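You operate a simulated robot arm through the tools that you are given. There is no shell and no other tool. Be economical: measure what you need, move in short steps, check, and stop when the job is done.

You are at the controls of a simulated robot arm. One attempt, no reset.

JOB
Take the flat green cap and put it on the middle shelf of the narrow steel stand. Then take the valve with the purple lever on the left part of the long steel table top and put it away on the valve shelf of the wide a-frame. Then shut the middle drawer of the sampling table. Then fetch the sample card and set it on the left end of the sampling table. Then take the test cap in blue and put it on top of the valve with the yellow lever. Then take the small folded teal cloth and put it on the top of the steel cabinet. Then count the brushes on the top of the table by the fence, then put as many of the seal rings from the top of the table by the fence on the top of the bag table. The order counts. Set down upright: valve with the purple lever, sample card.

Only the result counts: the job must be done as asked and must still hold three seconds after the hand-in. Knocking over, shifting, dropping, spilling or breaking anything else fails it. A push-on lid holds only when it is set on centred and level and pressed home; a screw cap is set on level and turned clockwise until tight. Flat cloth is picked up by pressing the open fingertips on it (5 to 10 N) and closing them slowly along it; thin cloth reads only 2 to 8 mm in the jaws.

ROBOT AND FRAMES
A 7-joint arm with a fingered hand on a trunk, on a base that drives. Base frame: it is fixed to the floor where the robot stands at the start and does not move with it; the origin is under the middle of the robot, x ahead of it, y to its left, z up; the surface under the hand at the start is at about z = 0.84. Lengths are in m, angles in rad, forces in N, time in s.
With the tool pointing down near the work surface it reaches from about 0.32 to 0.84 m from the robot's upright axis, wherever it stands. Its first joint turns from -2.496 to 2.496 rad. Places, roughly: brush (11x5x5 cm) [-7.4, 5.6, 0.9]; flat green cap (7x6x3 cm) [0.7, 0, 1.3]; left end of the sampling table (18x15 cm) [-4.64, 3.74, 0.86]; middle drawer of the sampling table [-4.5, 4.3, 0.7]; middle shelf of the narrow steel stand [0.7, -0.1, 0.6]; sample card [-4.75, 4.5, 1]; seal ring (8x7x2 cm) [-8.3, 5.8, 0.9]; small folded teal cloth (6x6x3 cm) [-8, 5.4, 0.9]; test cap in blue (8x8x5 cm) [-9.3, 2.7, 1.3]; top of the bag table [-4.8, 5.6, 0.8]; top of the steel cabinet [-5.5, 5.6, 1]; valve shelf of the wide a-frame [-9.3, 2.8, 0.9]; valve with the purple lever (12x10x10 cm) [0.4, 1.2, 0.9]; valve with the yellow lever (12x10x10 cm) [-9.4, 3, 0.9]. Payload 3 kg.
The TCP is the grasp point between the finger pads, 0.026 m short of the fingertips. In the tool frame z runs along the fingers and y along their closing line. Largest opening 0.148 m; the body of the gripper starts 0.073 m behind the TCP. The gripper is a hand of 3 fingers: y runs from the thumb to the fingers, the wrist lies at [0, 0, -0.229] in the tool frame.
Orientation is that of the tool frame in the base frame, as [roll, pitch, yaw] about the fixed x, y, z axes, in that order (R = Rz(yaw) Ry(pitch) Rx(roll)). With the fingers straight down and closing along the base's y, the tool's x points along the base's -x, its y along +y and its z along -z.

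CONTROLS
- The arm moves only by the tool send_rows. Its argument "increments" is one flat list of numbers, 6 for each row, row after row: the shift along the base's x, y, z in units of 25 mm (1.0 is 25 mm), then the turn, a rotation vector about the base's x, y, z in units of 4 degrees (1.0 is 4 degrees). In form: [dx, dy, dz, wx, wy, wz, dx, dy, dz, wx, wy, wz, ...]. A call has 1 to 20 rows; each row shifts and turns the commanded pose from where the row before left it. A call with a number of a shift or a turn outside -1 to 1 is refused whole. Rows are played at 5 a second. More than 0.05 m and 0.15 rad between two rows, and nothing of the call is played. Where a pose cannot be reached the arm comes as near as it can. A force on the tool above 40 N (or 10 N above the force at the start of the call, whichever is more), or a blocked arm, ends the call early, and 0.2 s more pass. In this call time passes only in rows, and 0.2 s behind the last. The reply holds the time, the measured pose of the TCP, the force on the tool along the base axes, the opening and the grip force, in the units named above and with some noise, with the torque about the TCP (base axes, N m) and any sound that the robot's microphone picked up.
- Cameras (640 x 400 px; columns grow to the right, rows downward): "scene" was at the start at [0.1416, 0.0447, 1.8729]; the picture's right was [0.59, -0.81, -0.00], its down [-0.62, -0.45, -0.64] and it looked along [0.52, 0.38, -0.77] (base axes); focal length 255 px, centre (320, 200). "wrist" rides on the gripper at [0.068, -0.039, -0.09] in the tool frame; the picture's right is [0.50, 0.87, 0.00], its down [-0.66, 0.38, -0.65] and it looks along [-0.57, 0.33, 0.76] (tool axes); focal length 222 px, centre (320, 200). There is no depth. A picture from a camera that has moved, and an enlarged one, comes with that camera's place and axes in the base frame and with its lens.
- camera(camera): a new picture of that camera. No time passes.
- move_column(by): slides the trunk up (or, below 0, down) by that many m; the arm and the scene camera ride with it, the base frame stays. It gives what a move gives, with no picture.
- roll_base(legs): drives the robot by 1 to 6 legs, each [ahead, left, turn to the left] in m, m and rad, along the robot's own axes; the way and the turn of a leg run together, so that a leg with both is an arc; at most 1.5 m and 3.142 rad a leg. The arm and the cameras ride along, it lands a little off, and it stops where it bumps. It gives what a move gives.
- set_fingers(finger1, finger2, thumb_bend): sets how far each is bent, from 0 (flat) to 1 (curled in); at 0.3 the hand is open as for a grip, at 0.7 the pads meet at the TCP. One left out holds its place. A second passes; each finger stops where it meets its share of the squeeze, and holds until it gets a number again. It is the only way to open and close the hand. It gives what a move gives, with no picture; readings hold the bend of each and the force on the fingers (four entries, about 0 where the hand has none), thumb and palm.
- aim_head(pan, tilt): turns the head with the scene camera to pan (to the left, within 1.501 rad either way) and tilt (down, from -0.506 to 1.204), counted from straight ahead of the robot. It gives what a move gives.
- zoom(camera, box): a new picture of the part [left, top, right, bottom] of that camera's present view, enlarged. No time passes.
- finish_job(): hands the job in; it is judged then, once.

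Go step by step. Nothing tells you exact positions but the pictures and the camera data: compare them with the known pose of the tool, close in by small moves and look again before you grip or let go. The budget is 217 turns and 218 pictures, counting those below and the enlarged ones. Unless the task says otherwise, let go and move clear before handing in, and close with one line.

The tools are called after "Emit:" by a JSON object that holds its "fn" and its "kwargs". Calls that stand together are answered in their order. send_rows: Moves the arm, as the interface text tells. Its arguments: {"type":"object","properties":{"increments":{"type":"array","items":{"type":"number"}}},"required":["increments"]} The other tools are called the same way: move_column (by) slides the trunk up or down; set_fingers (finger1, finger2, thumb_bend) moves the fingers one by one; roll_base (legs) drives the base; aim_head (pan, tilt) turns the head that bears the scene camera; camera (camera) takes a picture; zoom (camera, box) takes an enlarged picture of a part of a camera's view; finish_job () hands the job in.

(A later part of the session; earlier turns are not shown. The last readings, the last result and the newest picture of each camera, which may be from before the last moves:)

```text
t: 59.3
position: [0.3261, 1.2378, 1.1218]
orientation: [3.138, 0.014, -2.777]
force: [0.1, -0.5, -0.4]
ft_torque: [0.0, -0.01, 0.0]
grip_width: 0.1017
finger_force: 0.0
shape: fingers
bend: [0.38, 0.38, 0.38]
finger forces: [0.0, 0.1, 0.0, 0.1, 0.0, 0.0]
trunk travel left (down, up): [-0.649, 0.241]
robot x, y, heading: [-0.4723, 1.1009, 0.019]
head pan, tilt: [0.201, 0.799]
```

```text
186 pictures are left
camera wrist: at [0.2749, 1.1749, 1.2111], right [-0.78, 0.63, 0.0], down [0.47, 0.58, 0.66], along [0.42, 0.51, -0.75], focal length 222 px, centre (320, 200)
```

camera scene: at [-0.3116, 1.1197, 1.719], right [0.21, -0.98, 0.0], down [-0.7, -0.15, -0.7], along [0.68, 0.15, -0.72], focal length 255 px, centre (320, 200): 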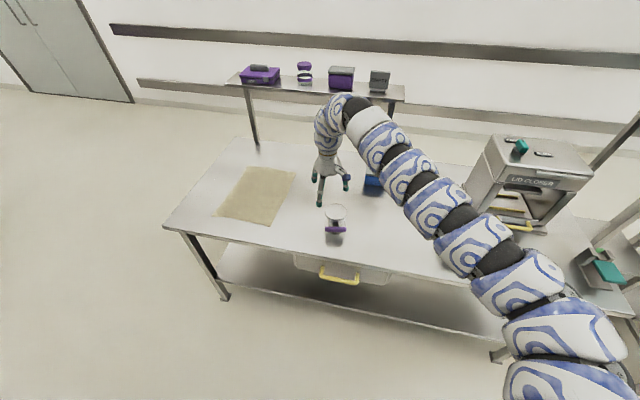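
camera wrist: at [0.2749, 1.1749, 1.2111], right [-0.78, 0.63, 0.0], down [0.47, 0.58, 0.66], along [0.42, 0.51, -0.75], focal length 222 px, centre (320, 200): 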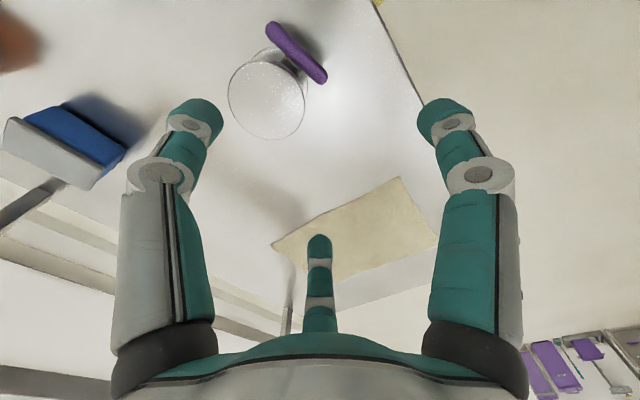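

Emit:
{"fn": "zoom", "kwargs": {"camera": "scene", "box": [295, 180, 375, 250]}}

Emit:
{"fn": "zoom", "kwargs": {"camera": "scene", "box": [220, 50, 410, 150]}}

```text
5.71 times, centred on (335, 215) of scene
camera zoom: at [-0.3116, 1.1197, 1.719], right [0.21, -0.98, 0.0], down [-0.7, -0.15, -0.7], along [0.68, 0.15, -0.72], focal length 1457 px, centre (234, 114)
```

zoom: 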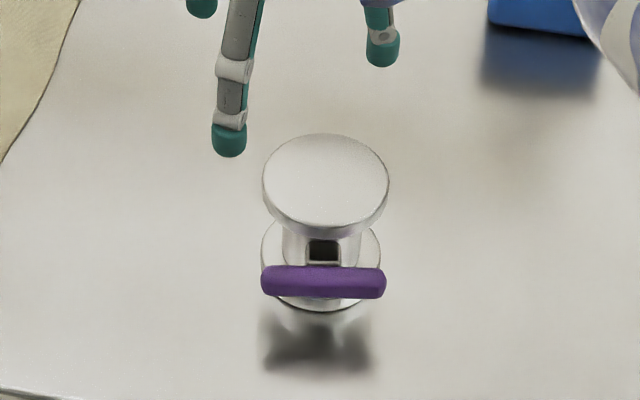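

```text
3.37 times, centred on (315, 100) of scene
camera zoom: at [-0.3116, 1.1197, 1.719], right [0.21, -0.98, 0.0], down [-0.7, -0.15, -0.7], along [0.68, 0.15, -0.72], focal length 859 px, centre (337, 537)
```

zoom: 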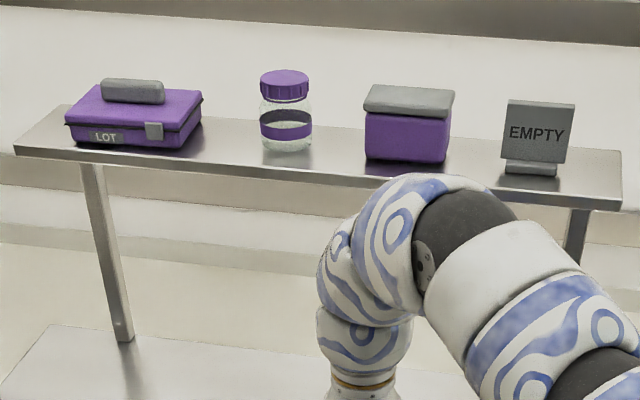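

The valve is an upright spool with an 8.7 cm top disc (centre ≈ (0.378, 1.204), top z ≈ 0.925) and its purple lever on the -x side. I'll rotate the hand so the lever sits between two digits, and move above it.

Emit:
{"fn": "send_rows", "kwargs": {"increments": [0.16, -0.105, -0.25, 0, 0, -1, 0.16, -0.105, -0.25, 0, 0, -1, 0.16, -0.105, -0.25, 0, 0, -1, 0.16, -0.105, -0.25, 0, 0, -1, 0.16, -0.105, -0.25, 0, 0, -1, 0.16, -0.105, -0.25, 0, 0, -1, 0.16, -0.105, -0.25, 0, 0, -1, 0.16, -0.105, -0.25, 0, 0, -1, 0.16, -0.105, -0.25, 0, 0, -1, 0.16, -0.105, -0.25, 0, 0, -1, 0.16, -0.105, -0.25, 0, 0, -1, 0.16, -0.105, -0.25, 0, 0, -1, 0.16, -0.105, -0.25, 0, 0, -0.7]}}

Emit:
{"fn": "set_fingers", "kwargs": {"finger1": 0.32, "finger2": 0.32, "thumb_bend": 0.32}}

Emit:
{"fn": "camera", "kwargs": {"camera": "wrist"}}

Emit:
{"fn": "zoom", "kwargs": {"camera": "scene", "box": [255, 140, 415, 240]}}

```text
t: 62.1
position: [0.3776, 1.202, 1.0425]
orientation: [3.139, 0.014, 2.618]
force: [0.3, -0.1, -0.3]
ft_torque: [0.0, -0.02, -0.02]
grip_width: 0.1017
finger_force: 0.1
shape: fingers
bend: [0.38, 0.38, 0.38]
finger forces: [0.0, 0.0, 0.0, 0.0, 0.0, 0.0]
trunk travel left (down, up): [-0.649, 0.241]
robot x, y, heading: [-0.4727, 1.1031, 0.019]
head pan, tilt: [0.201, 0.799]
```

```text
t: 63.1
position: [0.3773, 1.2023, 1.0436]
orientation: [3.14, 0.014, 2.619]
force: [0.3, 0.1, 0.8]
ft_torque: [-0.02, 0.01, 0.0]
grip_width: 0.1202
finger_force: 0.1
shape: fingers
bend: [0.32, 0.32, 0.32]
finger forces: [0.0, 0.0, 0.1, 0.1, 0.1, 0.1]
trunk travel left (down, up): [-0.649, 0.241]
robot x, y, heading: [-0.4687, 1.1024, 0.014]
head pan, tilt: [0.201, 0.799]
```

```text
183 pictures are left
camera wrist: at [0.298, 1.202, 1.1315], right [0.0, 1.0, 0.0], down [0.75, 0.0, 0.66], along [0.66, 0.0, -0.75], focal length 222 px, centre (320, 200)
```

wrist: 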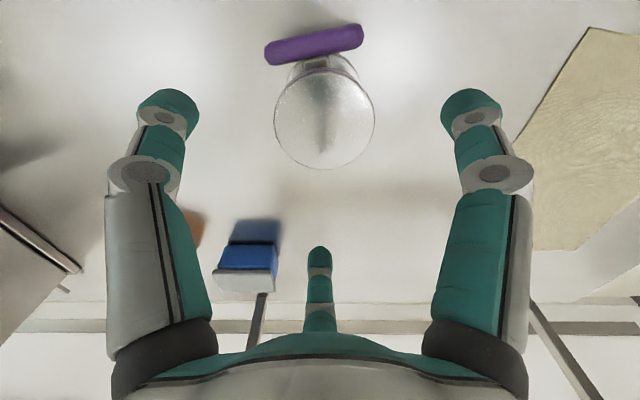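

```text
4.00 times, centred on (335, 190) of scene
camera zoom: at [-0.3116, 1.1197, 1.719], right [0.22, -0.98, 0.0], down [-0.7, -0.15, -0.7], along [0.68, 0.15, -0.72], focal length 1020 px, centre (260, 240)
```

zoom: 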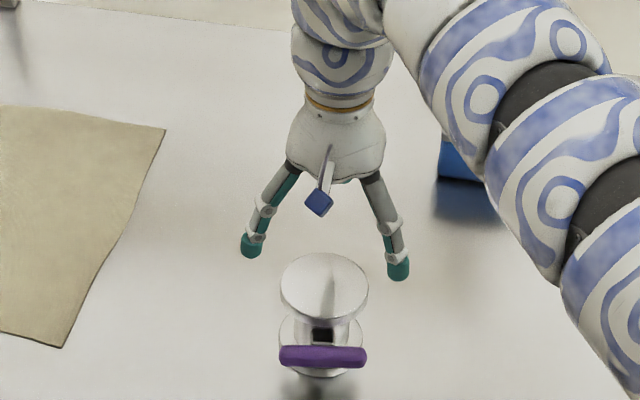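

Well aligned. Descending to about z 0.965 and checking again.

Emit:
{"fn": "send_rows", "kwargs": {"increments": [0, 0.04, -0.8, 0, 0, 0, 0, 0.04, -0.8, 0, 0, 0, 0, 0.04, -0.8, 0, 0, 0, 0, 0, -0.7, 0, 0, 0]}}

Emit:
{"fn": "camera", "kwargs": {"camera": "wrist"}}

Emit:
{"fn": "zoom", "kwargs": {"camera": "scene", "box": [255, 150, 415, 250]}}

```text
t: 64.1
position: [0.3781, 1.205, 0.9648]
orientation: [3.141, 0.015, 2.62]
force: [-0.4, -0.5, -0.7]
ft_torque: [-0.01, -0.02, 0.01]
grip_width: 0.1205
finger_force: 0.0
shape: fingers
bend: [0.32, 0.32, 0.32]
finger forces: [0.0, 0.0, 0.0, 0.0, 0.1, 0.0]
trunk travel left (down, up): [-0.649, 0.241]
robot x, y, heading: [-0.4689, 1.1, 0.015]
head pan, tilt: [0.201, 0.799]
```

```text
181 pictures are left
camera wrist: at [0.2989, 1.205, 1.0529], right [0.0, 1.0, -0.01], down [0.75, 0.01, 0.66], along [0.66, 0.0, -0.75], focal length 222 px, centre (320, 200)
```

wrist: 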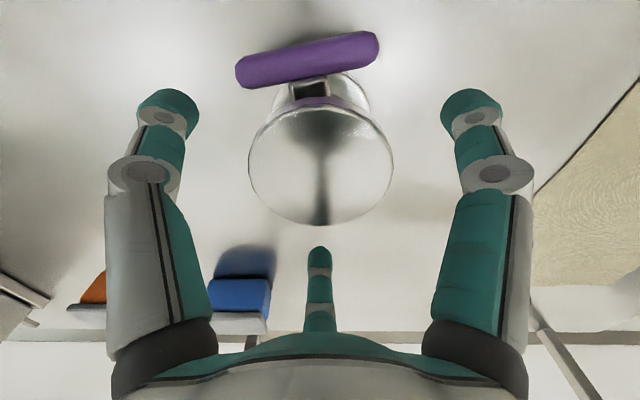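

```text
4.00 times, centred on (335, 200) of scene
camera zoom: at [-0.3115, 1.1198, 1.719], right [0.22, -0.98, 0.0], down [-0.7, -0.15, -0.7], along [0.68, 0.15, -0.72], focal length 1020 px, centre (260, 200)
```

zoom: 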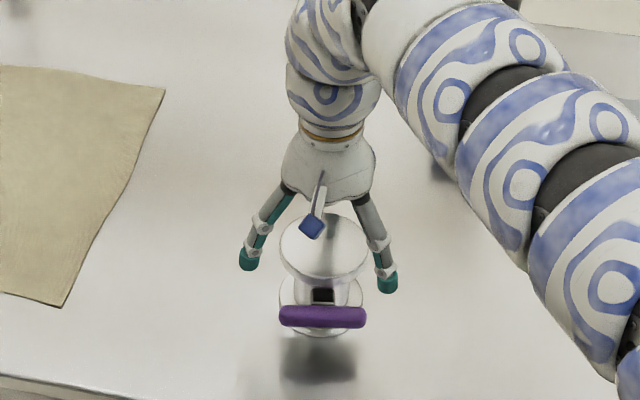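

Centred over the disc. I'll go down to z ≈ 0.936 and close around the rim in steps.

Emit:
{"fn": "send_rows", "kwargs": {"increments": [-0.04, 0, -0.4, 0, 0, 0, -0.04, 0, -0.4, 0, 0, 0, 0, 0, -0.35, 0, 0, 0]}}

Emit:
{"fn": "set_fingers", "kwargs": {"finger1": 0.42, "finger2": 0.42, "thumb_bend": 0.42}}

Emit:
{"fn": "camera", "kwargs": {"camera": "wrist"}}

Emit:
{"fn": "zoom", "kwargs": {"camera": "scene", "box": [255, 150, 415, 250]}}

```text
t: 64.9
position: [0.3743, 1.2062, 0.9347]
orientation: [3.139, 0.013, 2.62]
force: [-0.1, 0.2, 0.4]
ft_torque: [0.03, 0.02, -0.01]
grip_width: 0.1205
finger_force: 0.2
shape: fingers
bend: [0.32, 0.32, 0.32]
finger forces: [0.1, 0.1, 0.0, 0.1, 0.1, 0.0]
trunk travel left (down, up): [-0.649, 0.241]
robot x, y, heading: [-0.4703, 1.104, 0.012]
head pan, tilt: [0.201, 0.799]
```

```text
t: 65.9
position: [0.3751, 1.2049, 0.9339]
orientation: [3.139, 0.015, 2.62]
force: [-0.7, -0.8, 0.8]
ft_torque: [-0.06, 0.07, -0.03]
grip_width: 0.0906
finger_force: 0.6
shape: fingers
bend: [0.42, 0.42, 0.41]
finger forces: [0.0, 0.0, 0.0, 0.0, 1.1, 0.0]
trunk travel left (down, up): [-0.649, 0.241]
robot x, y, heading: [-0.4722, 1.1021, 0.014]
head pan, tilt: [0.201, 0.799]
```

```text
179 pictures are left
camera wrist: at [0.2961, 1.2051, 1.0241], right [0.0, 1.0, 0.0], down [0.75, 0.0, 0.66], along [0.66, 0.0, -0.75], focal length 222 px, centre (320, 200)
```

wrist: 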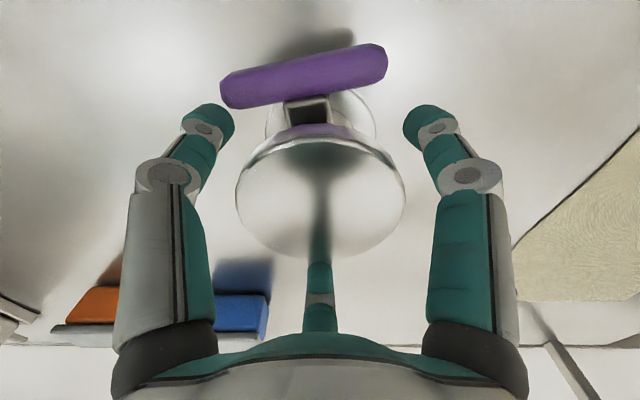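

```text
4.00 times, centred on (335, 200) of scene
camera zoom: at [-0.3118, 1.1196, 1.719], right [0.22, -0.98, 0.0], down [-0.7, -0.15, -0.7], along [0.68, 0.15, -0.72], focal length 1020 px, centre (260, 200)
```

zoom: 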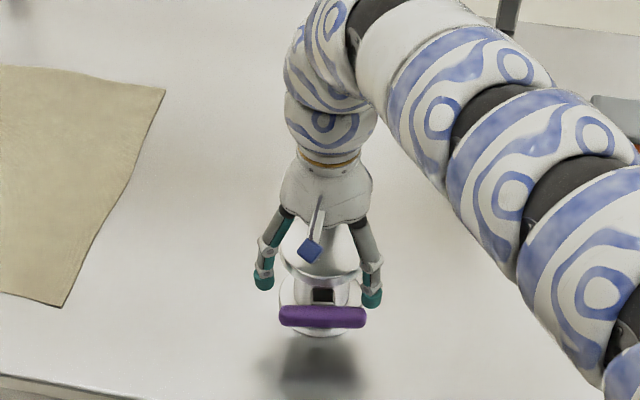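

The thumb tip is close to the lever's end. I'll open slightly, turn the hand about 8°, then close again.

Emit:
{"fn": "set_fingers", "kwargs": {"finger1": 0.36, "finger2": 0.36, "thumb_bend": 0.36}}

Emit:
{"fn": "send_rows", "kwargs": {"increments": [0, 0, 0, 0, 0, 1, 0, 0, 0.1, 0, 0, 1]}}

Emit:
{"fn": "set_fingers", "kwargs": {"finger1": 0.48, "finger2": 0.48, "thumb_bend": 0.48}}

Emit:
{"fn": "camera", "kwargs": {"camera": "wrist"}}

```text
t: 66.9
position: [0.3756, 1.2046, 0.9348]
orientation: [3.138, 0.014, 2.621]
force: [0.5, 0.3, -0.3]
ft_torque: [-0.01, -0.04, -0.02]
grip_width: 0.1075
finger_force: 0.1
shape: fingers
bend: [0.36, 0.36, 0.36]
finger forces: [0.0, 0.0, 0.0, 0.1, 0.0, 0.1]
trunk travel left (down, up): [-0.649, 0.241]
robot x, y, heading: [-0.4685, 1.1006, 0.017]
head pan, tilt: [0.201, 0.799]
```

```text
t: 67.5
position: [0.3747, 1.2041, 0.9373]
orientation: [3.14, 0.014, 2.759]
force: [0.3, -0.1, 0.0]
ft_torque: [0.0, -0.02, -0.01]
grip_width: 0.1076
finger_force: 0.2
shape: fingers
bend: [0.36, 0.36, 0.36]
finger forces: [0.0, 0.1, 0.0, 0.0, 0.0, 0.0]
trunk travel left (down, up): [-0.649, 0.241]
robot x, y, heading: [-0.47, 1.1017, 0.012]
head pan, tilt: [0.201, 0.799]
```

```text
t: 68.5
position: [0.376, 1.206, 0.9369]
orientation: [3.137, 0.014, 2.761]
force: [3.3, 0.6, 1.0]
ft_torque: [-0.06, -0.04, 0.03]
grip_width: 0.0701
finger_force: 3.1
shape: fingers
bend: [0.48, 0.44, 0.48]
finger forces: [0.2, 3.8, 0.0, 0.0, 1.9, 0.0]
trunk travel left (down, up): [-0.649, 0.241]
robot x, y, heading: [-0.47, 1.1005, 0.016]
head pan, tilt: [0.201, 0.799]
```

```text
177 pictures are left
camera wrist: at [0.297, 1.1939, 1.0267], right [-0.14, 0.99, 0.0], down [0.74, 0.11, 0.66], along [0.66, 0.09, -0.75], focal length 222 px, centre (320, 200)
```

wrist: 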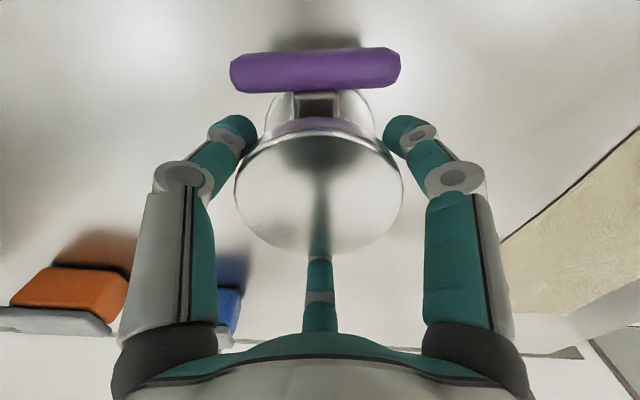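

The lever now lies symmetrically between digits. Closing firmly, then a small test lift.

Emit:
{"fn": "set_fingers", "kwargs": {"finger1": 0.6, "finger2": 0.6, "thumb_bend": 0.6}}

Emit:
{"fn": "set_fingers", "kwargs": {"finger1": 0.75, "finger2": 0.75, "thumb_bend": 0.75}}

Emit:
{"fn": "send_rows", "kwargs": {"increments": [0, 0, 0.4, 0, 0, 0, 0, 0, 0.4, 0, 0, 0, 0, 0, 0.4, 0, 0, 0]}}

Emit:
{"fn": "camera", "kwargs": {"camera": "wrist"}}

Emit:
{"fn": "zoom", "kwargs": {"camera": "scene", "box": [255, 150, 415, 250]}}

```text
t: 69.5
position: [0.3749, 1.2044, 0.938]
orientation: [3.139, 0.014, 2.758]
force: [0.8, -3.5, 1.9]
ft_torque: [-0.08, 0.21, 0.08]
grip_width: 0.0679
finger_force: 18.7
shape: fingers
bend: [0.48, 0.45, 0.52]
finger forces: [7.7, 10.6, 0.0, 0.0, 18.2, 0.0]
trunk travel left (down, up): [-0.649, 0.241]
robot x, y, heading: [-0.4692, 1.0998, 0.018]
head pan, tilt: [0.201, 0.799]
```

```text
t: 70.5
position: [0.3754, 1.2051, 0.9374]
orientation: [3.137, 0.016, 2.759]
force: [1.1, -0.5, -0.5]
ft_torque: [0.15, 0.19, -0.01]
grip_width: 0.0674
finger_force: 21.1
shape: fingers
bend: [0.48, 0.44, 0.57]
finger forces: [9.5, 12.3, 0.1, 0.0, 20.3, 0.0]
trunk travel left (down, up): [-0.649, 0.241]
robot x, y, heading: [-0.4686, 1.1025, 0.021]
head pan, tilt: [0.201, 0.799]
```

```text
t: 71.3
position: [0.3742, 1.2052, 0.9664]
orientation: [3.137, 0.011, 2.759]
force: [-0.4, 0.3, -9.3]
ft_torque: [-0.03, 0.0, -0.02]
grip_width: 0.0644
finger_force: 20.0
shape: fingers
bend: [0.48, 0.43, 0.57]
finger forces: [9.4, 12.6, 0.1, 0.0, 18.4, 0.1]
trunk travel left (down, up): [-0.649, 0.241]
robot x, y, heading: [-0.4699, 1.0996, 0.012]
head pan, tilt: [0.201, 0.799]
```

```text
176 pictures are left
camera wrist: at [0.2969, 1.1944, 1.0557], right [-0.14, 0.99, 0.0], down [0.74, 0.11, 0.66], along [0.66, 0.09, -0.75], focal length 222 px, centre (320, 200)
```

wrist: 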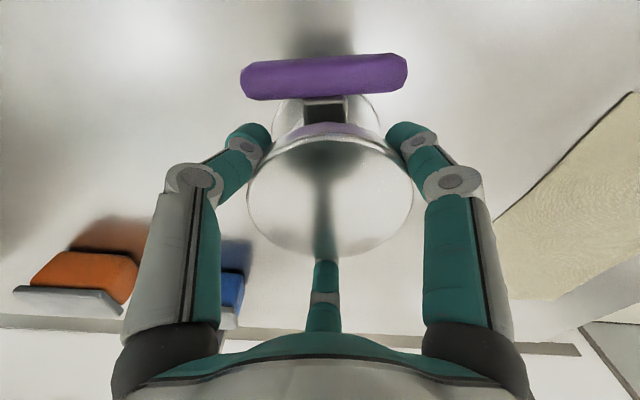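

```text
4.00 times, centred on (335, 200) of scene
camera zoom: at [-0.3109, 1.1198, 1.7189], right [0.22, -0.98, 0.0], down [-0.7, -0.15, -0.7], along [0.68, 0.15, -0.72], focal length 1020 px, centre (260, 200)
```

zoom: 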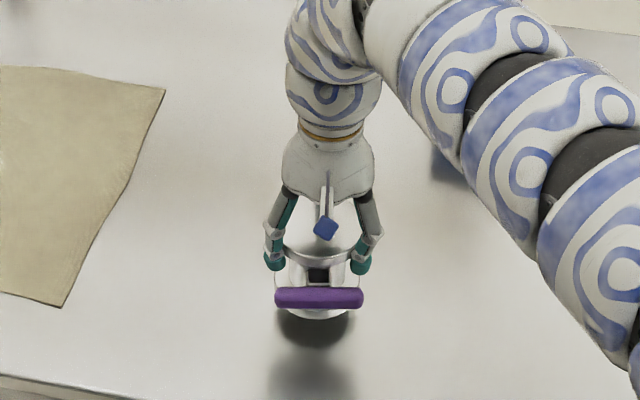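

The valve is lifted (about 9 N) and held well. I'll raise it, back off the table and turn round to see the way to the a-frame.

Emit:
{"fn": "move_column", "kwargs": {"by": 0.18}}

Emit:
{"fn": "roll_base", "kwargs": {"legs": [[-0.7, 0, 0], [0, 0, 1.57]]}}

Emit:
{"fn": "aim_head", "kwargs": {"pan": 0.9, "tilt": 0.2}}

Emit:
{"fn": "camera", "kwargs": {"camera": "scene"}}

```text
t: 73.3
position: [0.3758, 1.2064, 1.1464]
orientation: [-3.141, 0.012, 2.757]
force: [0.4, -0.1, -8.6]
ft_torque: [-0.05, 0.03, 0.01]
grip_width: 0.0646
finger_force: 20.4
shape: fingers
bend: [0.48, 0.43, 0.57]
finger forces: [9.6, 12.6, 0.1, 0.0, 18.2, 0.1]
trunk travel left (down, up): [-0.829, 0.061]
robot x, y, heading: [-0.4707, 1.1024, 0.02]
head pan, tilt: [0.201, 0.799]
```

```text
t: 76.2
position: [-0.1277, 1.2025, 1.1436]
orientation: [3.141, 0.009, 2.77]
force: [0.8, 0.2, -9.4]
ft_torque: [-0.05, -0.01, -0.03]
grip_width: 0.0645
finger_force: 19.6
shape: fingers
bend: [0.48, 0.43, 0.57]
finger forces: [9.2, 12.4, 0.1, 0.0, 17.8, 0.0]
trunk travel left (down, up): [-0.829, 0.061]
robot x, y, heading: [-0.9703, 1.0925, 0.02]
head pan, tilt: [0.201, 0.799]
stopped in leg 1: the robot was blocked; the commanded pose is now the measured one
```

```text
t: 77.3
position: [-0.1291, 1.2026, 1.1456]
orientation: [3.141, 0.011, 2.768]
force: [-0.1, -0.6, -8.5]
ft_torque: [-0.04, -0.01, 0.01]
grip_width: 0.0645
finger_force: 19.6
shape: fingers
bend: [0.48, 0.43, 0.57]
finger forces: [9.4, 12.3, 0.1, 0.0, 18.1, 0.1]
trunk travel left (down, up): [-0.829, 0.061]
robot x, y, heading: [-0.9717, 1.0942, 0.022]
head pan, tilt: [0.901, 0.201]
```

```text
174 pictures are left
camera scene: at [-0.8359, 1.1669, 1.9525], right [0.8, -0.6, 0.0], down [-0.12, -0.16, -0.98], along [0.59, 0.78, -0.2], focal length 255 px, centre (320, 200)
```

scene: 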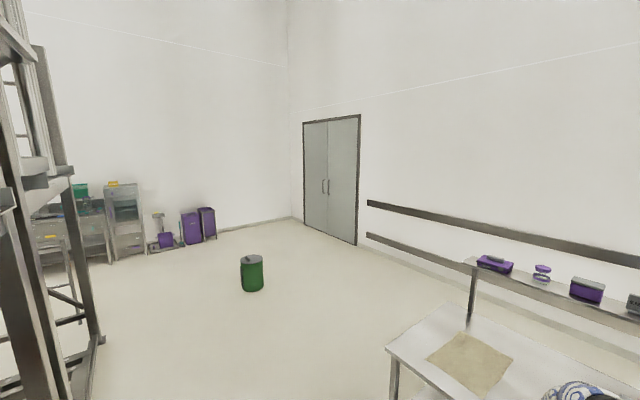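

Backing was blocked at x ≈ -0.97, so something is behind me. I'll look further round.

Emit:
{"fn": "aim_head", "kwargs": {"pan": 1.5, "tilt": 0.25}}

Emit:
{"fn": "camera", "kwargs": {"camera": "scene"}}

Emit:
{"fn": "aim_head", "kwargs": {"pan": -1.5, "tilt": 0.25}}

Emit:
{"fn": "camera", "kwargs": {"camera": "scene"}}

```text
t: 78.3
position: [-0.1299, 1.2022, 1.1458]
orientation: [3.139, 0.009, 2.768]
force: [-0.3, 0.5, -9.1]
ft_torque: [-0.07, 0.05, -0.03]
grip_width: 0.064
finger_force: 19.5
shape: fingers
bend: [0.48, 0.43, 0.57]
finger forces: [9.4, 12.2, 0.0, 0.1, 17.9, 0.0]
trunk travel left (down, up): [-0.829, 0.061]
robot x, y, heading: [-0.9743, 1.0921, 0.023]
head pan, tilt: [1.499, 0.25]
```

```text
173 pictures are left
camera scene: at [-0.8871, 1.1859, 1.948], right [1.0, -0.05, 0.0], down [-0.01, -0.25, -0.97], along [0.05, 0.97, -0.25], focal length 255 px, centre (320, 200)
```

scene: 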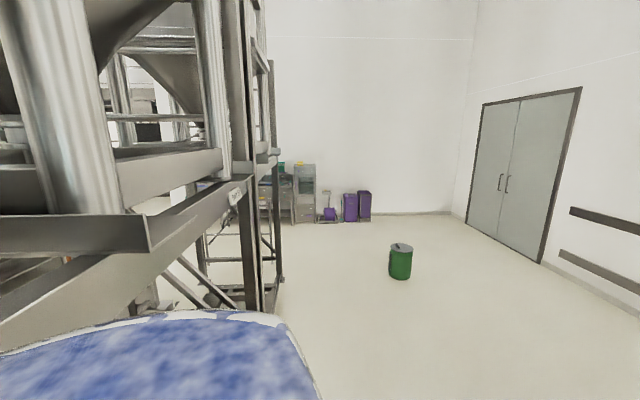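

```text
t: 80.9
position: [-0.1286, 1.202, 1.1461]
orientation: [-3.141, 0.011, 2.767]
force: [0.2, 0.7, -8.2]
ft_torque: [-0.07, 0.01, -0.06]
grip_width: 0.0644
finger_force: 20.1
shape: fingers
bend: [0.48, 0.43, 0.57]
finger forces: [9.5, 12.3, 0.1, 0.0, 17.8, 0.1]
trunk travel left (down, up): [-0.829, 0.061]
robot x, y, heading: [-0.9703, 1.092, 0.024]
head pan, tilt: [-1.499, 0.25]
```

```text
172 pictures are left
camera scene: at [-0.8828, 0.9997, 1.948], right [-1.0, -0.09, 0.0], down [-0.02, 0.25, -0.97], along [0.09, -0.96, -0.25], focal length 255 px, centre (320, 200)
```

scene: 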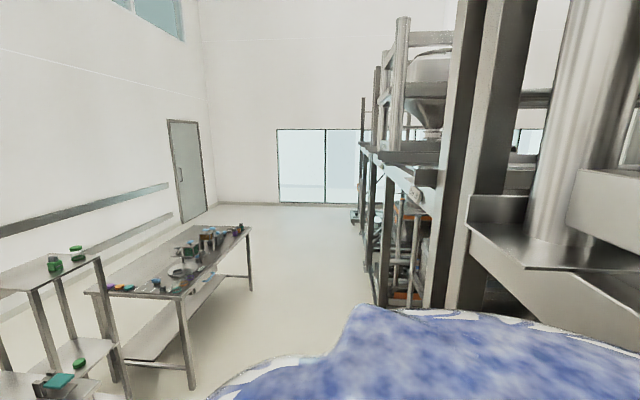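

A large rack blocks the direct way, spanning up to y ≈ 4.1 at x ≈ -1.3. I'll go around its left end: forward a bit, turn to face +y, and drive along the aisle.

Emit:
{"fn": "roll_base", "kwargs": {"legs": [[0.37, 0, 0], [0, 0, 1.55], [1.5, 0, 0], [1.3, 0, 0]]}}

Emit:
{"fn": "aim_head", "kwargs": {"pan": 0.9, "tilt": 0.3}}

Emit:
{"fn": "camera", "kwargs": {"camera": "scene"}}

```text
t: 100.2
position: [-0.7221, 4.7598, 1.1462]
orientation: [3.139, 0.01, -1.943]
force: [-0.6, -0.3, -8.2]
ft_torque: [0.01, -0.03, 0.0]
grip_width: 0.0634
finger_force: 19.6
shape: fingers
bend: [0.48, 0.43, 0.57]
finger forces: [8.9, 12.7, 0.0, 0.1, 17.2, 0.1]
trunk travel left (down, up): [-0.829, 0.061]
robot x, y, heading: [-0.6104, 3.9182, 1.592]
head pan, tilt: [-1.499, 0.25]
```

```text
t: 102.4
position: [-0.7216, 4.7599, 1.1459]
orientation: [3.14, 0.011, -1.943]
force: [0.2, 0.3, -8.2]
ft_torque: [0.0, -0.01, 0.01]
grip_width: 0.0633
finger_force: 19.3
shape: fingers
bend: [0.48, 0.43, 0.57]
finger forces: [8.8, 12.6, 0.0, 0.0, 17.4, 0.0]
trunk travel left (down, up): [-0.829, 0.061]
robot x, y, heading: [-0.6139, 3.915, 1.592]
head pan, tilt: [0.901, 0.3]
```

```text
171 pictures are left
camera scene: at [-0.6878, 4.0541, 1.9432], right [0.6, 0.8, 0.0], down [0.24, -0.18, -0.96], along [-0.76, 0.58, -0.3], focal length 255 px, centre (320, 200)
```

scene: 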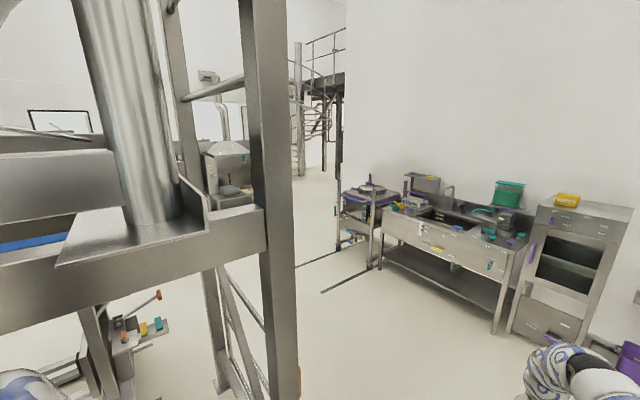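

The aisle continues to -x between the rack corner (y ≈ 4.35) and the sink bench (y ≈ 6.5). I'll curl round the corner and drive along y ≈ 5.25.

Emit:
{"fn": "roll_base", "kwargs": {"legs": [[0.6, 0, 0], [0, 0, 0.5], [0.61, -0.35, 0], [0, 0, 1.05], [1.2, 0, 0]]}}

Emit:
{"fn": "aim_head", "kwargs": {"pan": 0.3, "tilt": 0.3}}

Emit:
{"fn": "camera", "kwargs": {"camera": "scene"}}

```text
t: 119.0
position: [-2.6511, 5.1322, 1.1457]
orientation: [3.14, 0.007, -0.396]
force: [0.4, 0.3, -9.3]
ft_torque: [0.05, 0.03, 0.02]
grip_width: 0.0623
finger_force: 19.6
shape: fingers
bend: [0.49, 0.43, 0.57]
finger forces: [8.6, 12.5, 0.0, 0.1, 16.7, 0.0]
trunk travel left (down, up): [-0.829, 0.061]
robot x, y, heading: [-1.8054, 5.2247, -3.146]
head pan, tilt: [0.901, 0.3]
```

```text
t: 120.0
position: [-2.6524, 5.1328, 1.146]
orientation: [3.139, 0.01, -0.396]
force: [-0.1, 0.6, -7.8]
ft_torque: [0.05, -0.02, 0.01]
grip_width: 0.0622
finger_force: 19.6
shape: fingers
bend: [0.49, 0.43, 0.57]
finger forces: [8.6, 12.6, 0.0, 0.1, 16.9, 0.1]
trunk travel left (down, up): [-0.829, 0.061]
robot x, y, heading: [-1.8064, 5.2273, -3.141]
head pan, tilt: [0.3, 0.3]
```

```text
170 pictures are left
camera scene: at [-1.9782, 5.1966, 1.9432], right [-0.3, 0.95, 0.0], down [0.28, 0.09, -0.96], along [-0.91, -0.28, -0.3], focal length 255 px, centre (320, 200)
```

scene: 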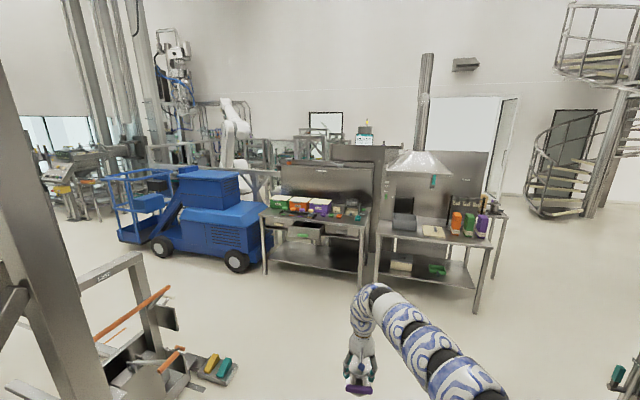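

I see the sampling table and bag table ahead (x ≈ -4.5, y 3.66–6.12). I'll check the grip and look to the right for a passage.

Emit:
{"fn": "camera", "kwargs": {"camera": "wrist"}}

Emit:
{"fn": "roll_base", "kwargs": {"legs": [[0.9, 0, 0]]}}

Emit:
{"fn": "aim_head", "kwargs": {"pan": -0.6, "tilt": 0.3}}

Emit:
{"fn": "camera", "kwargs": {"camera": "scene"}}

Emit:
{"fn": "aim_head", "kwargs": {"pan": 0.3, "tilt": 0.2}}

Emit:
{"fn": "camera", "kwargs": {"camera": "scene"}}

```text
169 pictures are left
camera wrist: at [-2.5737, 5.1418, 1.2347], right [0.13, -0.99, 0.0], down [-0.74, -0.1, 0.66], along [-0.66, -0.08, -0.75], focal length 222 px, centre (320, 200)
```

wrist: 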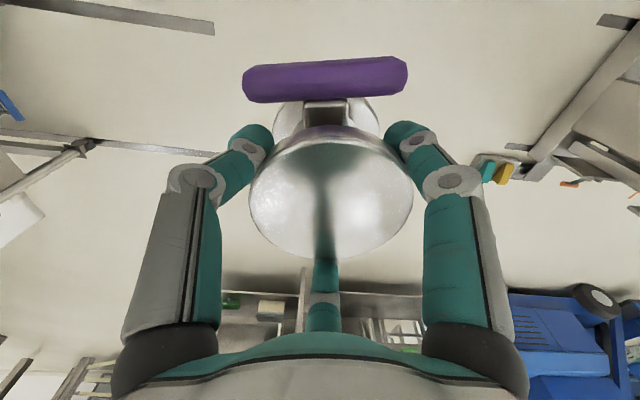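

```text
t: 124.8
position: [-3.5612, 5.1332, 1.1446]
orientation: [3.14, 0.007, -0.395]
force: [0.7, -0.2, -8.9]
ft_torque: [0.06, -0.03, 0.02]
grip_width: 0.0625
finger_force: 18.9
shape: fingers
bend: [0.49, 0.43, 0.57]
finger forces: [8.6, 12.7, 0.1, 0.1, 16.7, 0.0]
trunk travel left (down, up): [-0.829, 0.061]
robot x, y, heading: [-2.7176, 5.2257, 3.142]
head pan, tilt: [0.3, 0.3]
```

```text
t: 126.0
position: [-3.561, 5.1344, 1.1453]
orientation: [3.14, 0.008, -0.397]
force: [0.5, 0.4, -8.7]
ft_torque: [0.03, 0.0, 0.01]
grip_width: 0.062
finger_force: 19.4
shape: fingers
bend: [0.49, 0.43, 0.57]
finger forces: [8.7, 12.6, 0.0, 0.0, 16.8, 0.0]
trunk travel left (down, up): [-0.829, 0.061]
robot x, y, heading: [-2.7173, 5.2243, 3.143]
head pan, tilt: [-0.6, 0.3]
```

```text
168 pictures are left
camera scene: at [-2.8742, 5.2776, 1.9432], right [0.57, 0.82, 0.0], down [0.24, -0.17, -0.96], along [-0.79, 0.54, -0.3], focal length 255 px, centre (320, 200)
```

scene: 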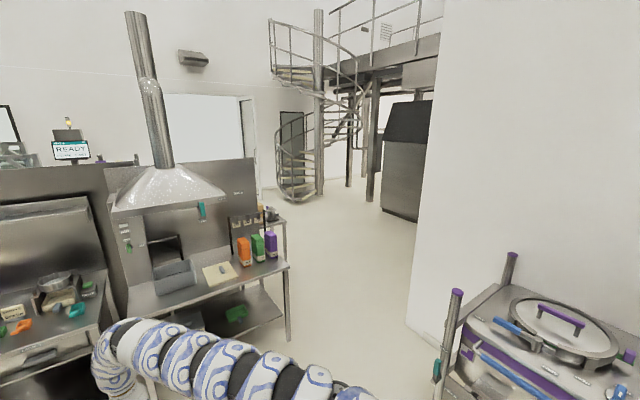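

```text
t: 127.2
position: [-3.5595, 5.1346, 1.1456]
orientation: [3.14, 0.01, -0.397]
force: [0.3, -0.2, -9.0]
ft_torque: [0.04, 0.03, 0.01]
grip_width: 0.0623
finger_force: 19.1
shape: fingers
bend: [0.49, 0.43, 0.57]
finger forces: [8.7, 12.5, 0.0, 0.0, 16.8, 0.0]
trunk travel left (down, up): [-0.829, 0.061]
robot x, y, heading: [-2.7181, 5.226, 3.145]
head pan, tilt: [0.3, 0.201]
```

```text
167 pictures are left
camera scene: at [-2.8863, 5.1975, 1.9525], right [-0.29, 0.96, 0.0], down [0.19, 0.06, -0.98], along [-0.94, -0.29, -0.2], focal length 255 px, centre (320, 200)
```

scene: 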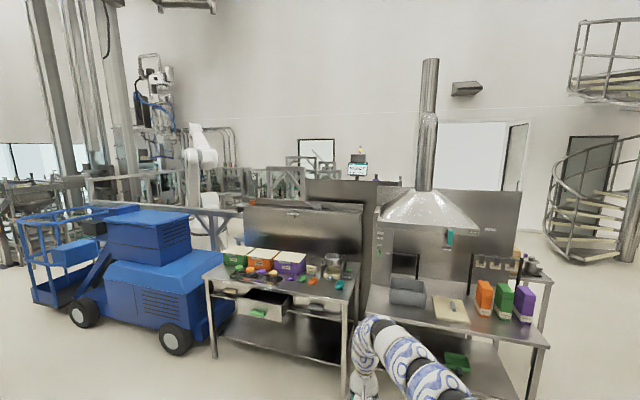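

The passage is right of the bag table, between its corner (-4.63, 6.12) and the wall corner (-4.06, 7.16). I'll raise the hand a little and go diagonally through.

Emit:
{"fn": "move_column", "kwargs": {"by": 0.06}}

Emit:
{"fn": "roll_base", "kwargs": {"legs": [[0, 0, -0.653], [1.137, 0.208, 0]]}}

Emit:
{"fn": "aim_head", "kwargs": {"pan": -0.1, "tilt": 0.5}}

Emit:
{"fn": "camera", "kwargs": {"camera": "scene"}}

```text
t: 128.2
position: [-3.5603, 5.1341, 1.2047]
orientation: [3.139, 0.011, -0.396]
force: [-0.3, -0.7, -9.8]
ft_torque: [0.06, -0.02, 0.0]
grip_width: 0.0622
finger_force: 19.0
shape: fingers
bend: [0.49, 0.43, 0.57]
finger forces: [8.7, 12.6, 0.1, 0.1, 16.7, 0.1]
trunk travel left (down, up): [-0.889, 0.001]
robot x, y, heading: [-2.7187, 5.2246, 3.137]
head pan, tilt: [0.3, 0.201]
```

```text
t: 135.8
position: [-4.4462, 6.2176, 1.205]
orientation: [3.141, 0.011, -1.066]
force: [-0.1, 0.0, -10.1]
ft_torque: [0.04, -0.05, 0.03]
grip_width: 0.062
finger_force: 19.2
shape: fingers
bend: [0.49, 0.43, 0.57]
finger forces: [8.6, 12.6, 0.0, 0.0, 16.6, 0.0]
trunk travel left (down, up): [-0.889, 0.001]
robot x, y, heading: [-3.7278, 5.7646, 2.471]
head pan, tilt: [0.3, 0.201]
```

```text
t: 136.7
position: [-4.4474, 6.2172, 1.2048]
orientation: [3.141, 0.01, -1.065]
force: [0.1, 0.2, -8.4]
ft_torque: [0.07, -0.02, 0.01]
grip_width: 0.0616
finger_force: 18.8
shape: fingers
bend: [0.49, 0.43, 0.57]
finger forces: [8.6, 12.5, 0.0, 0.0, 16.6, 0.1]
trunk travel left (down, up): [-0.889, 0.001]
robot x, y, heading: [-3.7264, 5.7661, 2.473]
head pan, tilt: [-0.099, 0.499]
```

```text
166 pictures are left
camera scene: at [-3.8575, 5.8785, 1.9849], right [0.69, 0.72, 0.0], down [0.34, -0.33, -0.88], along [-0.63, 0.61, -0.48], focal length 255 px, centre (320, 200)
```

scene: 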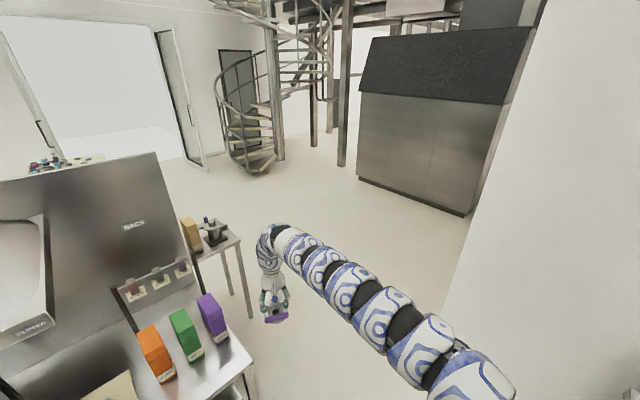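

Emit:
{"fn": "roll_base", "kwargs": {"legs": [[0.996, -0.341, 0], [1.205, 0.25, 0]]}}

Emit:
{"fn": "aim_head", "kwargs": {"pan": 0.7, "tilt": 0.35}}

Emit:
{"fn": "camera", "kwargs": {"camera": "scene"}}

Emit:
{"fn": "aim_head", "kwargs": {"pan": 1.5, "tilt": 0.35}}

Emit:
{"fn": "camera", "kwargs": {"camera": "scene"}}

```text
t: 148.0
position: [-6.1536, 7.6151, 1.2054]
orientation: [3.14, 0.009, -1.036]
force: [-0.5, -1.2, -8.5]
ft_torque: [0.03, -0.03, 0.01]
grip_width: 0.0614
finger_force: 18.9
shape: fingers
bend: [0.49, 0.43, 0.57]
finger forces: [8.8, 12.7, 0.0, 0.0, 16.4, 0.1]
trunk travel left (down, up): [-0.889, 0.001]
robot x, y, heading: [-5.4199, 7.185, 2.499]
head pan, tilt: [-0.099, 0.499]
```

```text
t: 149.1
position: [-6.1529, 7.6135, 1.2065]
orientation: [3.14, 0.009, -1.035]
force: [0.2, 0.9, -8.7]
ft_torque: [0.06, -0.01, 0.01]
grip_width: 0.0617
finger_force: 19.4
shape: fingers
bend: [0.49, 0.43, 0.57]
finger forces: [8.7, 12.7, 0.0, 0.1, 16.4, 0.0]
trunk travel left (down, up): [-0.889, 0.001]
robot x, y, heading: [-5.4191, 7.1875, 2.502]
head pan, tilt: [0.7, 0.351]
```

```text
165 pictures are left
camera scene: at [-5.5791, 7.226, 1.9985], right [-0.06, 1.0, 0.0], down [0.34, 0.02, -0.94], along [-0.94, -0.06, -0.34], focal length 255 px, centre (320, 200)
```

scene: 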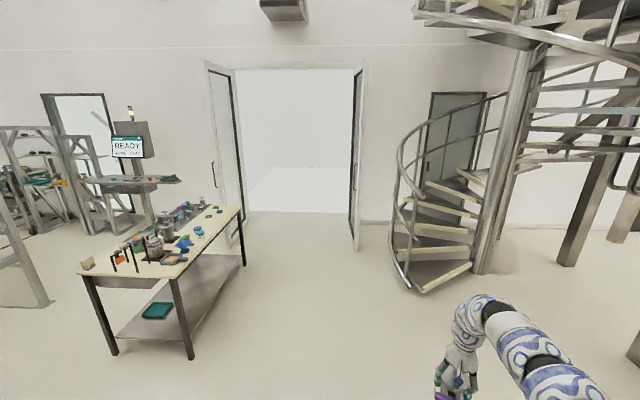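

```text
t: 150.2
position: [-6.1528, 7.6129, 1.2057]
orientation: [3.139, 0.011, -1.035]
force: [-0.5, 0.0, -8.8]
ft_torque: [0.03, -0.04, 0.02]
grip_width: 0.0617
finger_force: 19.0
shape: fingers
bend: [0.49, 0.43, 0.57]
finger forces: [8.9, 12.7, 0.0, 0.1, 16.5, 0.1]
trunk travel left (down, up): [-0.889, 0.001]
robot x, y, heading: [-5.4163, 7.1827, 2.506]
head pan, tilt: [1.499, 0.351]
```

```text
164 pictures are left
camera scene: at [-5.547, 7.1611, 1.9986], right [-0.76, 0.65, 0.0], down [0.22, 0.26, -0.94], along [-0.61, -0.71, -0.34], focal length 255 px, centre (320, 200)
```

scene: 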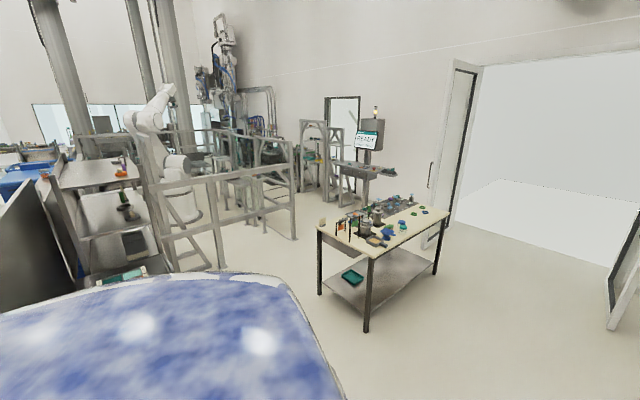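

The table by the fence spans x -7.1…-8.5, y 5.3…6.0; the fence runs along y ≈ 4.15, and the a-frame is beyond at (-9.3, 2.9). I'll raise the hand to clear everything and go through the corridor at y ≈ 4.75.

Emit:
{"fn": "send_rows", "kwargs": {"increments": [0, 0, 0.8, 0, 0, 0, 0, 0, 0.8, 0, 0, 0, 0, 0, 0.8, 0, 0, 0, 0, 0, 0.8, 0, 0, 0, 0, 0, 0.8, 0, 0, 0, 0, 0, 0.8, 0, 0, 0, 0, 0, 0.8, 0, 0, 0, 0, 0, 0.8, 0, 0, 0, 0, 0, 0.8, 0, 0, 0]}}

Emit:
{"fn": "roll_base", "kwargs": {"legs": [[0, 0, 0.636], [1.03, 0, 0], [0, 1.2, 0]]}}

Emit:
{"fn": "aim_head", "kwargs": {"pan": 0.8, "tilt": 0.5}}

Emit:
{"fn": "camera", "kwargs": {"camera": "scene"}}

Emit:
{"fn": "camera", "kwargs": {"camera": "wrist"}}

```text
t: 152.2
position: [-6.1538, 7.6131, 1.3873]
orientation: [3.14, 0.01, -1.036]
force: [-0.2, 0.4, -8.4]
ft_torque: [0.04, -0.05, -0.01]
grip_width: 0.0613
finger_force: 18.5
shape: fingers
bend: [0.49, 0.43, 0.57]
finger forces: [9.3, 12.6, 0.1, 0.0, 16.3, 0.1]
trunk travel left (down, up): [-0.889, 0.001]
robot x, y, heading: [-5.4177, 7.1844, 2.5]
head pan, tilt: [1.499, 0.351]
```

```text
t: 165.0
position: [-7.3335, 5.9253, 1.3857]
orientation: [3.14, 0.008, -0.417]
force: [0.0, -0.5, -8.4]
ft_torque: [0.02, -0.02, 0.03]
grip_width: 0.0611
finger_force: 19.4
shape: fingers
bend: [0.49, 0.43, 0.57]
finger forces: [9.1, 12.6, 0.1, 0.0, 15.8, 0.0]
trunk travel left (down, up): [-0.889, 0.001]
robot x, y, heading: [-6.4861, 6.0001, 3.118]
head pan, tilt: [1.499, 0.351]
```

```text
t: 166.1
position: [-7.3353, 5.9256, 1.3858]
orientation: [-3.142, 0.008, -0.417]
force: [0.7, -1.5, -8.0]
ft_torque: [0.04, -0.05, 0.02]
grip_width: 0.0608
finger_force: 18.5
shape: fingers
bend: [0.49, 0.43, 0.57]
finger forces: [9.0, 12.6, 0.0, 0.0, 16.1, 0.1]
trunk travel left (down, up): [-0.889, 0.001]
robot x, y, heading: [-6.4877, 5.9976, 3.114]
head pan, tilt: [0.799, 0.499]
```

```text
163 pictures are left
camera scene: at [-6.6344, 5.9372, 1.9849], right [-0.7, 0.71, 0.0], down [0.34, 0.34, -0.88], along [-0.63, -0.62, -0.48], focal length 255 px, centre (320, 200)
```

scene: 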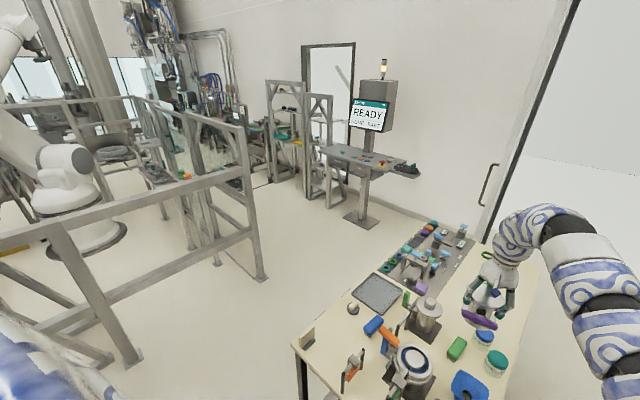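

```text
162 pictures are left
camera wrist: at [-7.2558, 5.9331, 1.4752], right [0.11, -0.99, 0.0], down [-0.75, -0.08, 0.66], along [-0.66, -0.07, -0.75], focal length 222 px, centre (320, 200)
```

wrist: 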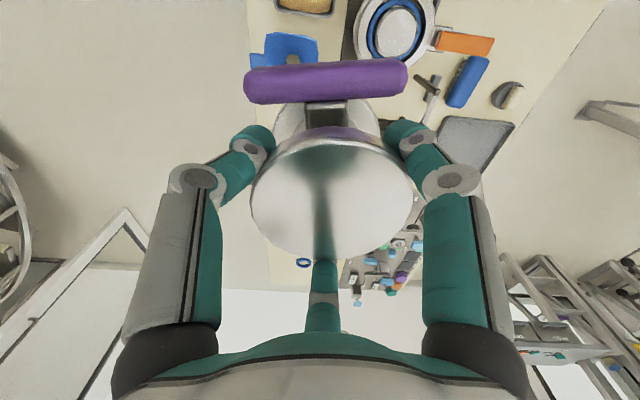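

Corridor confirmed. Continuing to y ≈ 4.75 then along to x ≈ -8.2.

Emit:
{"fn": "roll_base", "kwargs": {"legs": [[0, 1.25, 0], [0, 0, 0.02], [1.3, 0, 0]]}}

Emit:
{"fn": "aim_head", "kwargs": {"pan": 0.9, "tilt": 0.45}}

Emit:
{"fn": "camera", "kwargs": {"camera": "scene"}}

```text
t: 178.9
position: [-8.6363, 4.5788, 1.3851]
orientation: [3.14, 0.01, -0.371]
force: [-1.1, 1.0, -9.0]
ft_torque: [0.08, -0.02, 0.01]
grip_width: 0.0606
finger_force: 19.2
shape: fingers
bend: [0.49, 0.43, 0.57]
finger forces: [9.1, 12.7, 0.0, 0.1, 15.9, 0.0]
trunk travel left (down, up): [-0.889, 0.001]
robot x, y, heading: [-7.7922, 4.6908, -3.114]
head pan, tilt: [0.799, 0.499]
```

```text
t: 179.6
position: [-8.6363, 4.5768, 1.3861]
orientation: [3.141, 0.009, -0.37]
force: [-0.1, 0.7, -7.2]
ft_torque: [0.04, 0.0, 0.01]
grip_width: 0.0608
finger_force: 18.9
shape: fingers
bend: [0.49, 0.43, 0.58]
finger forces: [9.1, 12.8, 0.0, 0.0, 16.0, 0.1]
trunk travel left (down, up): [-0.889, 0.001]
robot x, y, heading: [-7.7906, 4.6918, -3.116]
head pan, tilt: [0.901, 0.45]
```

```text
161 pictures are left
camera scene: at [-7.9308, 4.6163, 1.9893], right [-0.8, 0.6, 0.0], down [0.26, 0.35, -0.9], along [-0.54, -0.72, -0.44], focal length 255 px, centre (320, 200)
```

scene: 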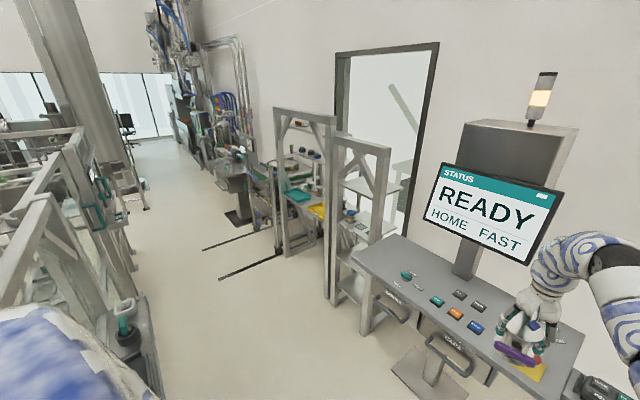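

Emit:
{"fn": "zoom", "kwargs": {"camera": "scene", "box": [200, 90, 440, 340]}}

```text
1.60 times, centred on (320, 215) of scene
camera zoom: at [-7.9308, 4.6163, 1.9893], right [-0.8, 0.6, 0.0], down [0.26, 0.35, -0.9], along [-0.54, -0.72, -0.44], focal length 408 px, centre (320, 176)
```

zoom: 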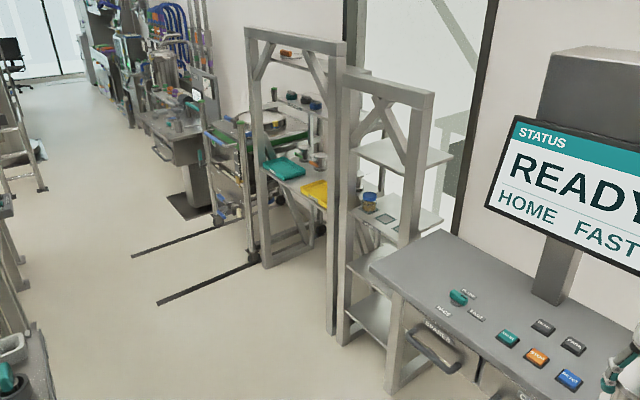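

The wide a-frame is at front x ≈ -9.1, y 2.35–3.2; the narrower frame and console are to its right. I'll turn to face -y, slip down the lane at x ≈ -8.2, then look.

Emit:
{"fn": "roll_base", "kwargs": {"legs": [[0, 0, 1.546], [0, -0.4, 0], [1.3, 0, 0]]}}

Emit:
{"fn": "aim_head", "kwargs": {"pan": -0.8, "tilt": 0.5}}

Emit:
{"fn": "camera", "kwargs": {"camera": "scene"}}

Emit:
{"fn": "camera", "kwargs": {"camera": "wrist"}}

```text
t: 192.0
position: [-8.1176, 2.533, 1.386]
orientation: [3.139, 0.009, 1.157]
force: [0.5, 0.7, -8.8]
ft_torque: [0.03, 0.0, 0.04]
grip_width: 0.0604
finger_force: 18.0
shape: fingers
bend: [0.49, 0.43, 0.58]
finger forces: [8.5, 12.3, 0.0, 0.0, 15.3, 0.0]
trunk travel left (down, up): [-0.889, 0.001]
robot x, y, heading: [-8.1961, 3.3792, -1.589]
head pan, tilt: [0.901, 0.45]
```

```text
t: 193.8
position: [-8.1177, 2.5349, 1.3858]
orientation: [3.14, 0.009, 1.155]
force: [0.5, -1.4, -9.4]
ft_torque: [0.02, 0.05, -0.01]
grip_width: 0.0603
finger_force: 18.1
shape: fingers
bend: [0.49, 0.43, 0.58]
finger forces: [8.4, 12.3, 0.0, 0.0, 15.3, 0.0]
trunk travel left (down, up): [-0.889, 0.001]
robot x, y, heading: [-8.196, 3.3786, -1.588]
head pan, tilt: [-0.799, 0.499]
```

```text
159 pictures are left
camera scene: at [-8.2645, 3.2363, 1.9848], right [-0.68, 0.73, 0.0], down [0.35, 0.33, -0.88], along [-0.64, -0.6, -0.48], focal length 255 px, centre (320, 200)
```

scene: 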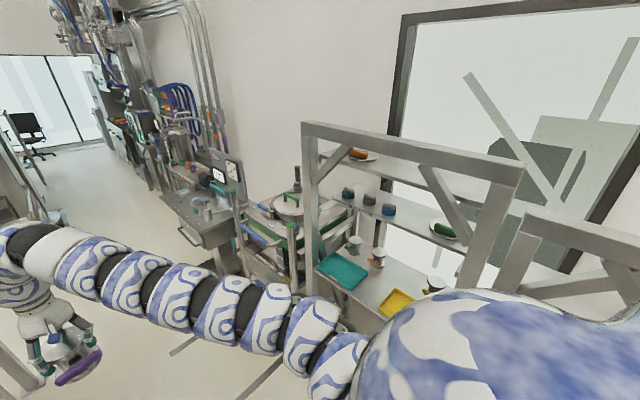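

```text
158 pictures are left
camera wrist: at [-8.1267, 2.612, 1.475], right [0.99, 0.11, 0.0], down [0.08, -0.75, 0.66], along [0.07, -0.66, -0.75], focal length 222 px, centre (320, 200)
```

wrist: 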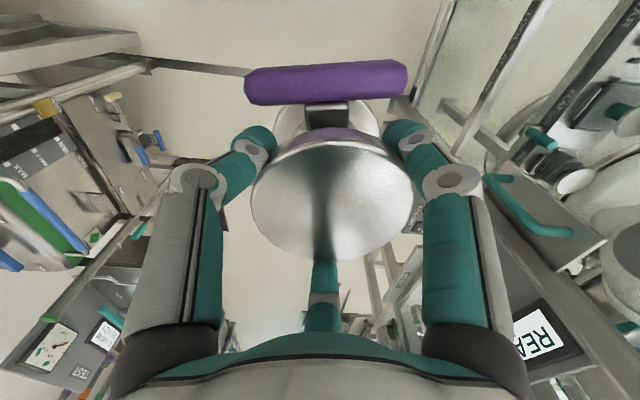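

Emit:
{"fn": "zoom", "kwargs": {"camera": "scene", "box": [280, 110, 530, 330]}}

```text
1.82 times, centred on (405, 220) of scene
camera zoom: at [-8.2645, 3.2363, 1.9848], right [-0.68, 0.73, 0.0], down [0.35, 0.33, -0.88], along [-0.64, -0.6, -0.48], focal length 464 px, centre (166, 164)
```

zoom: 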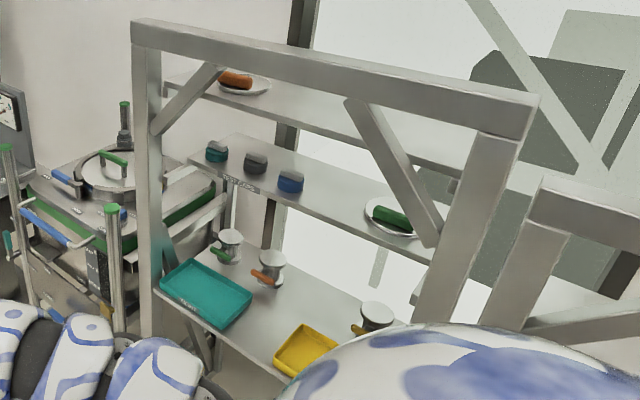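

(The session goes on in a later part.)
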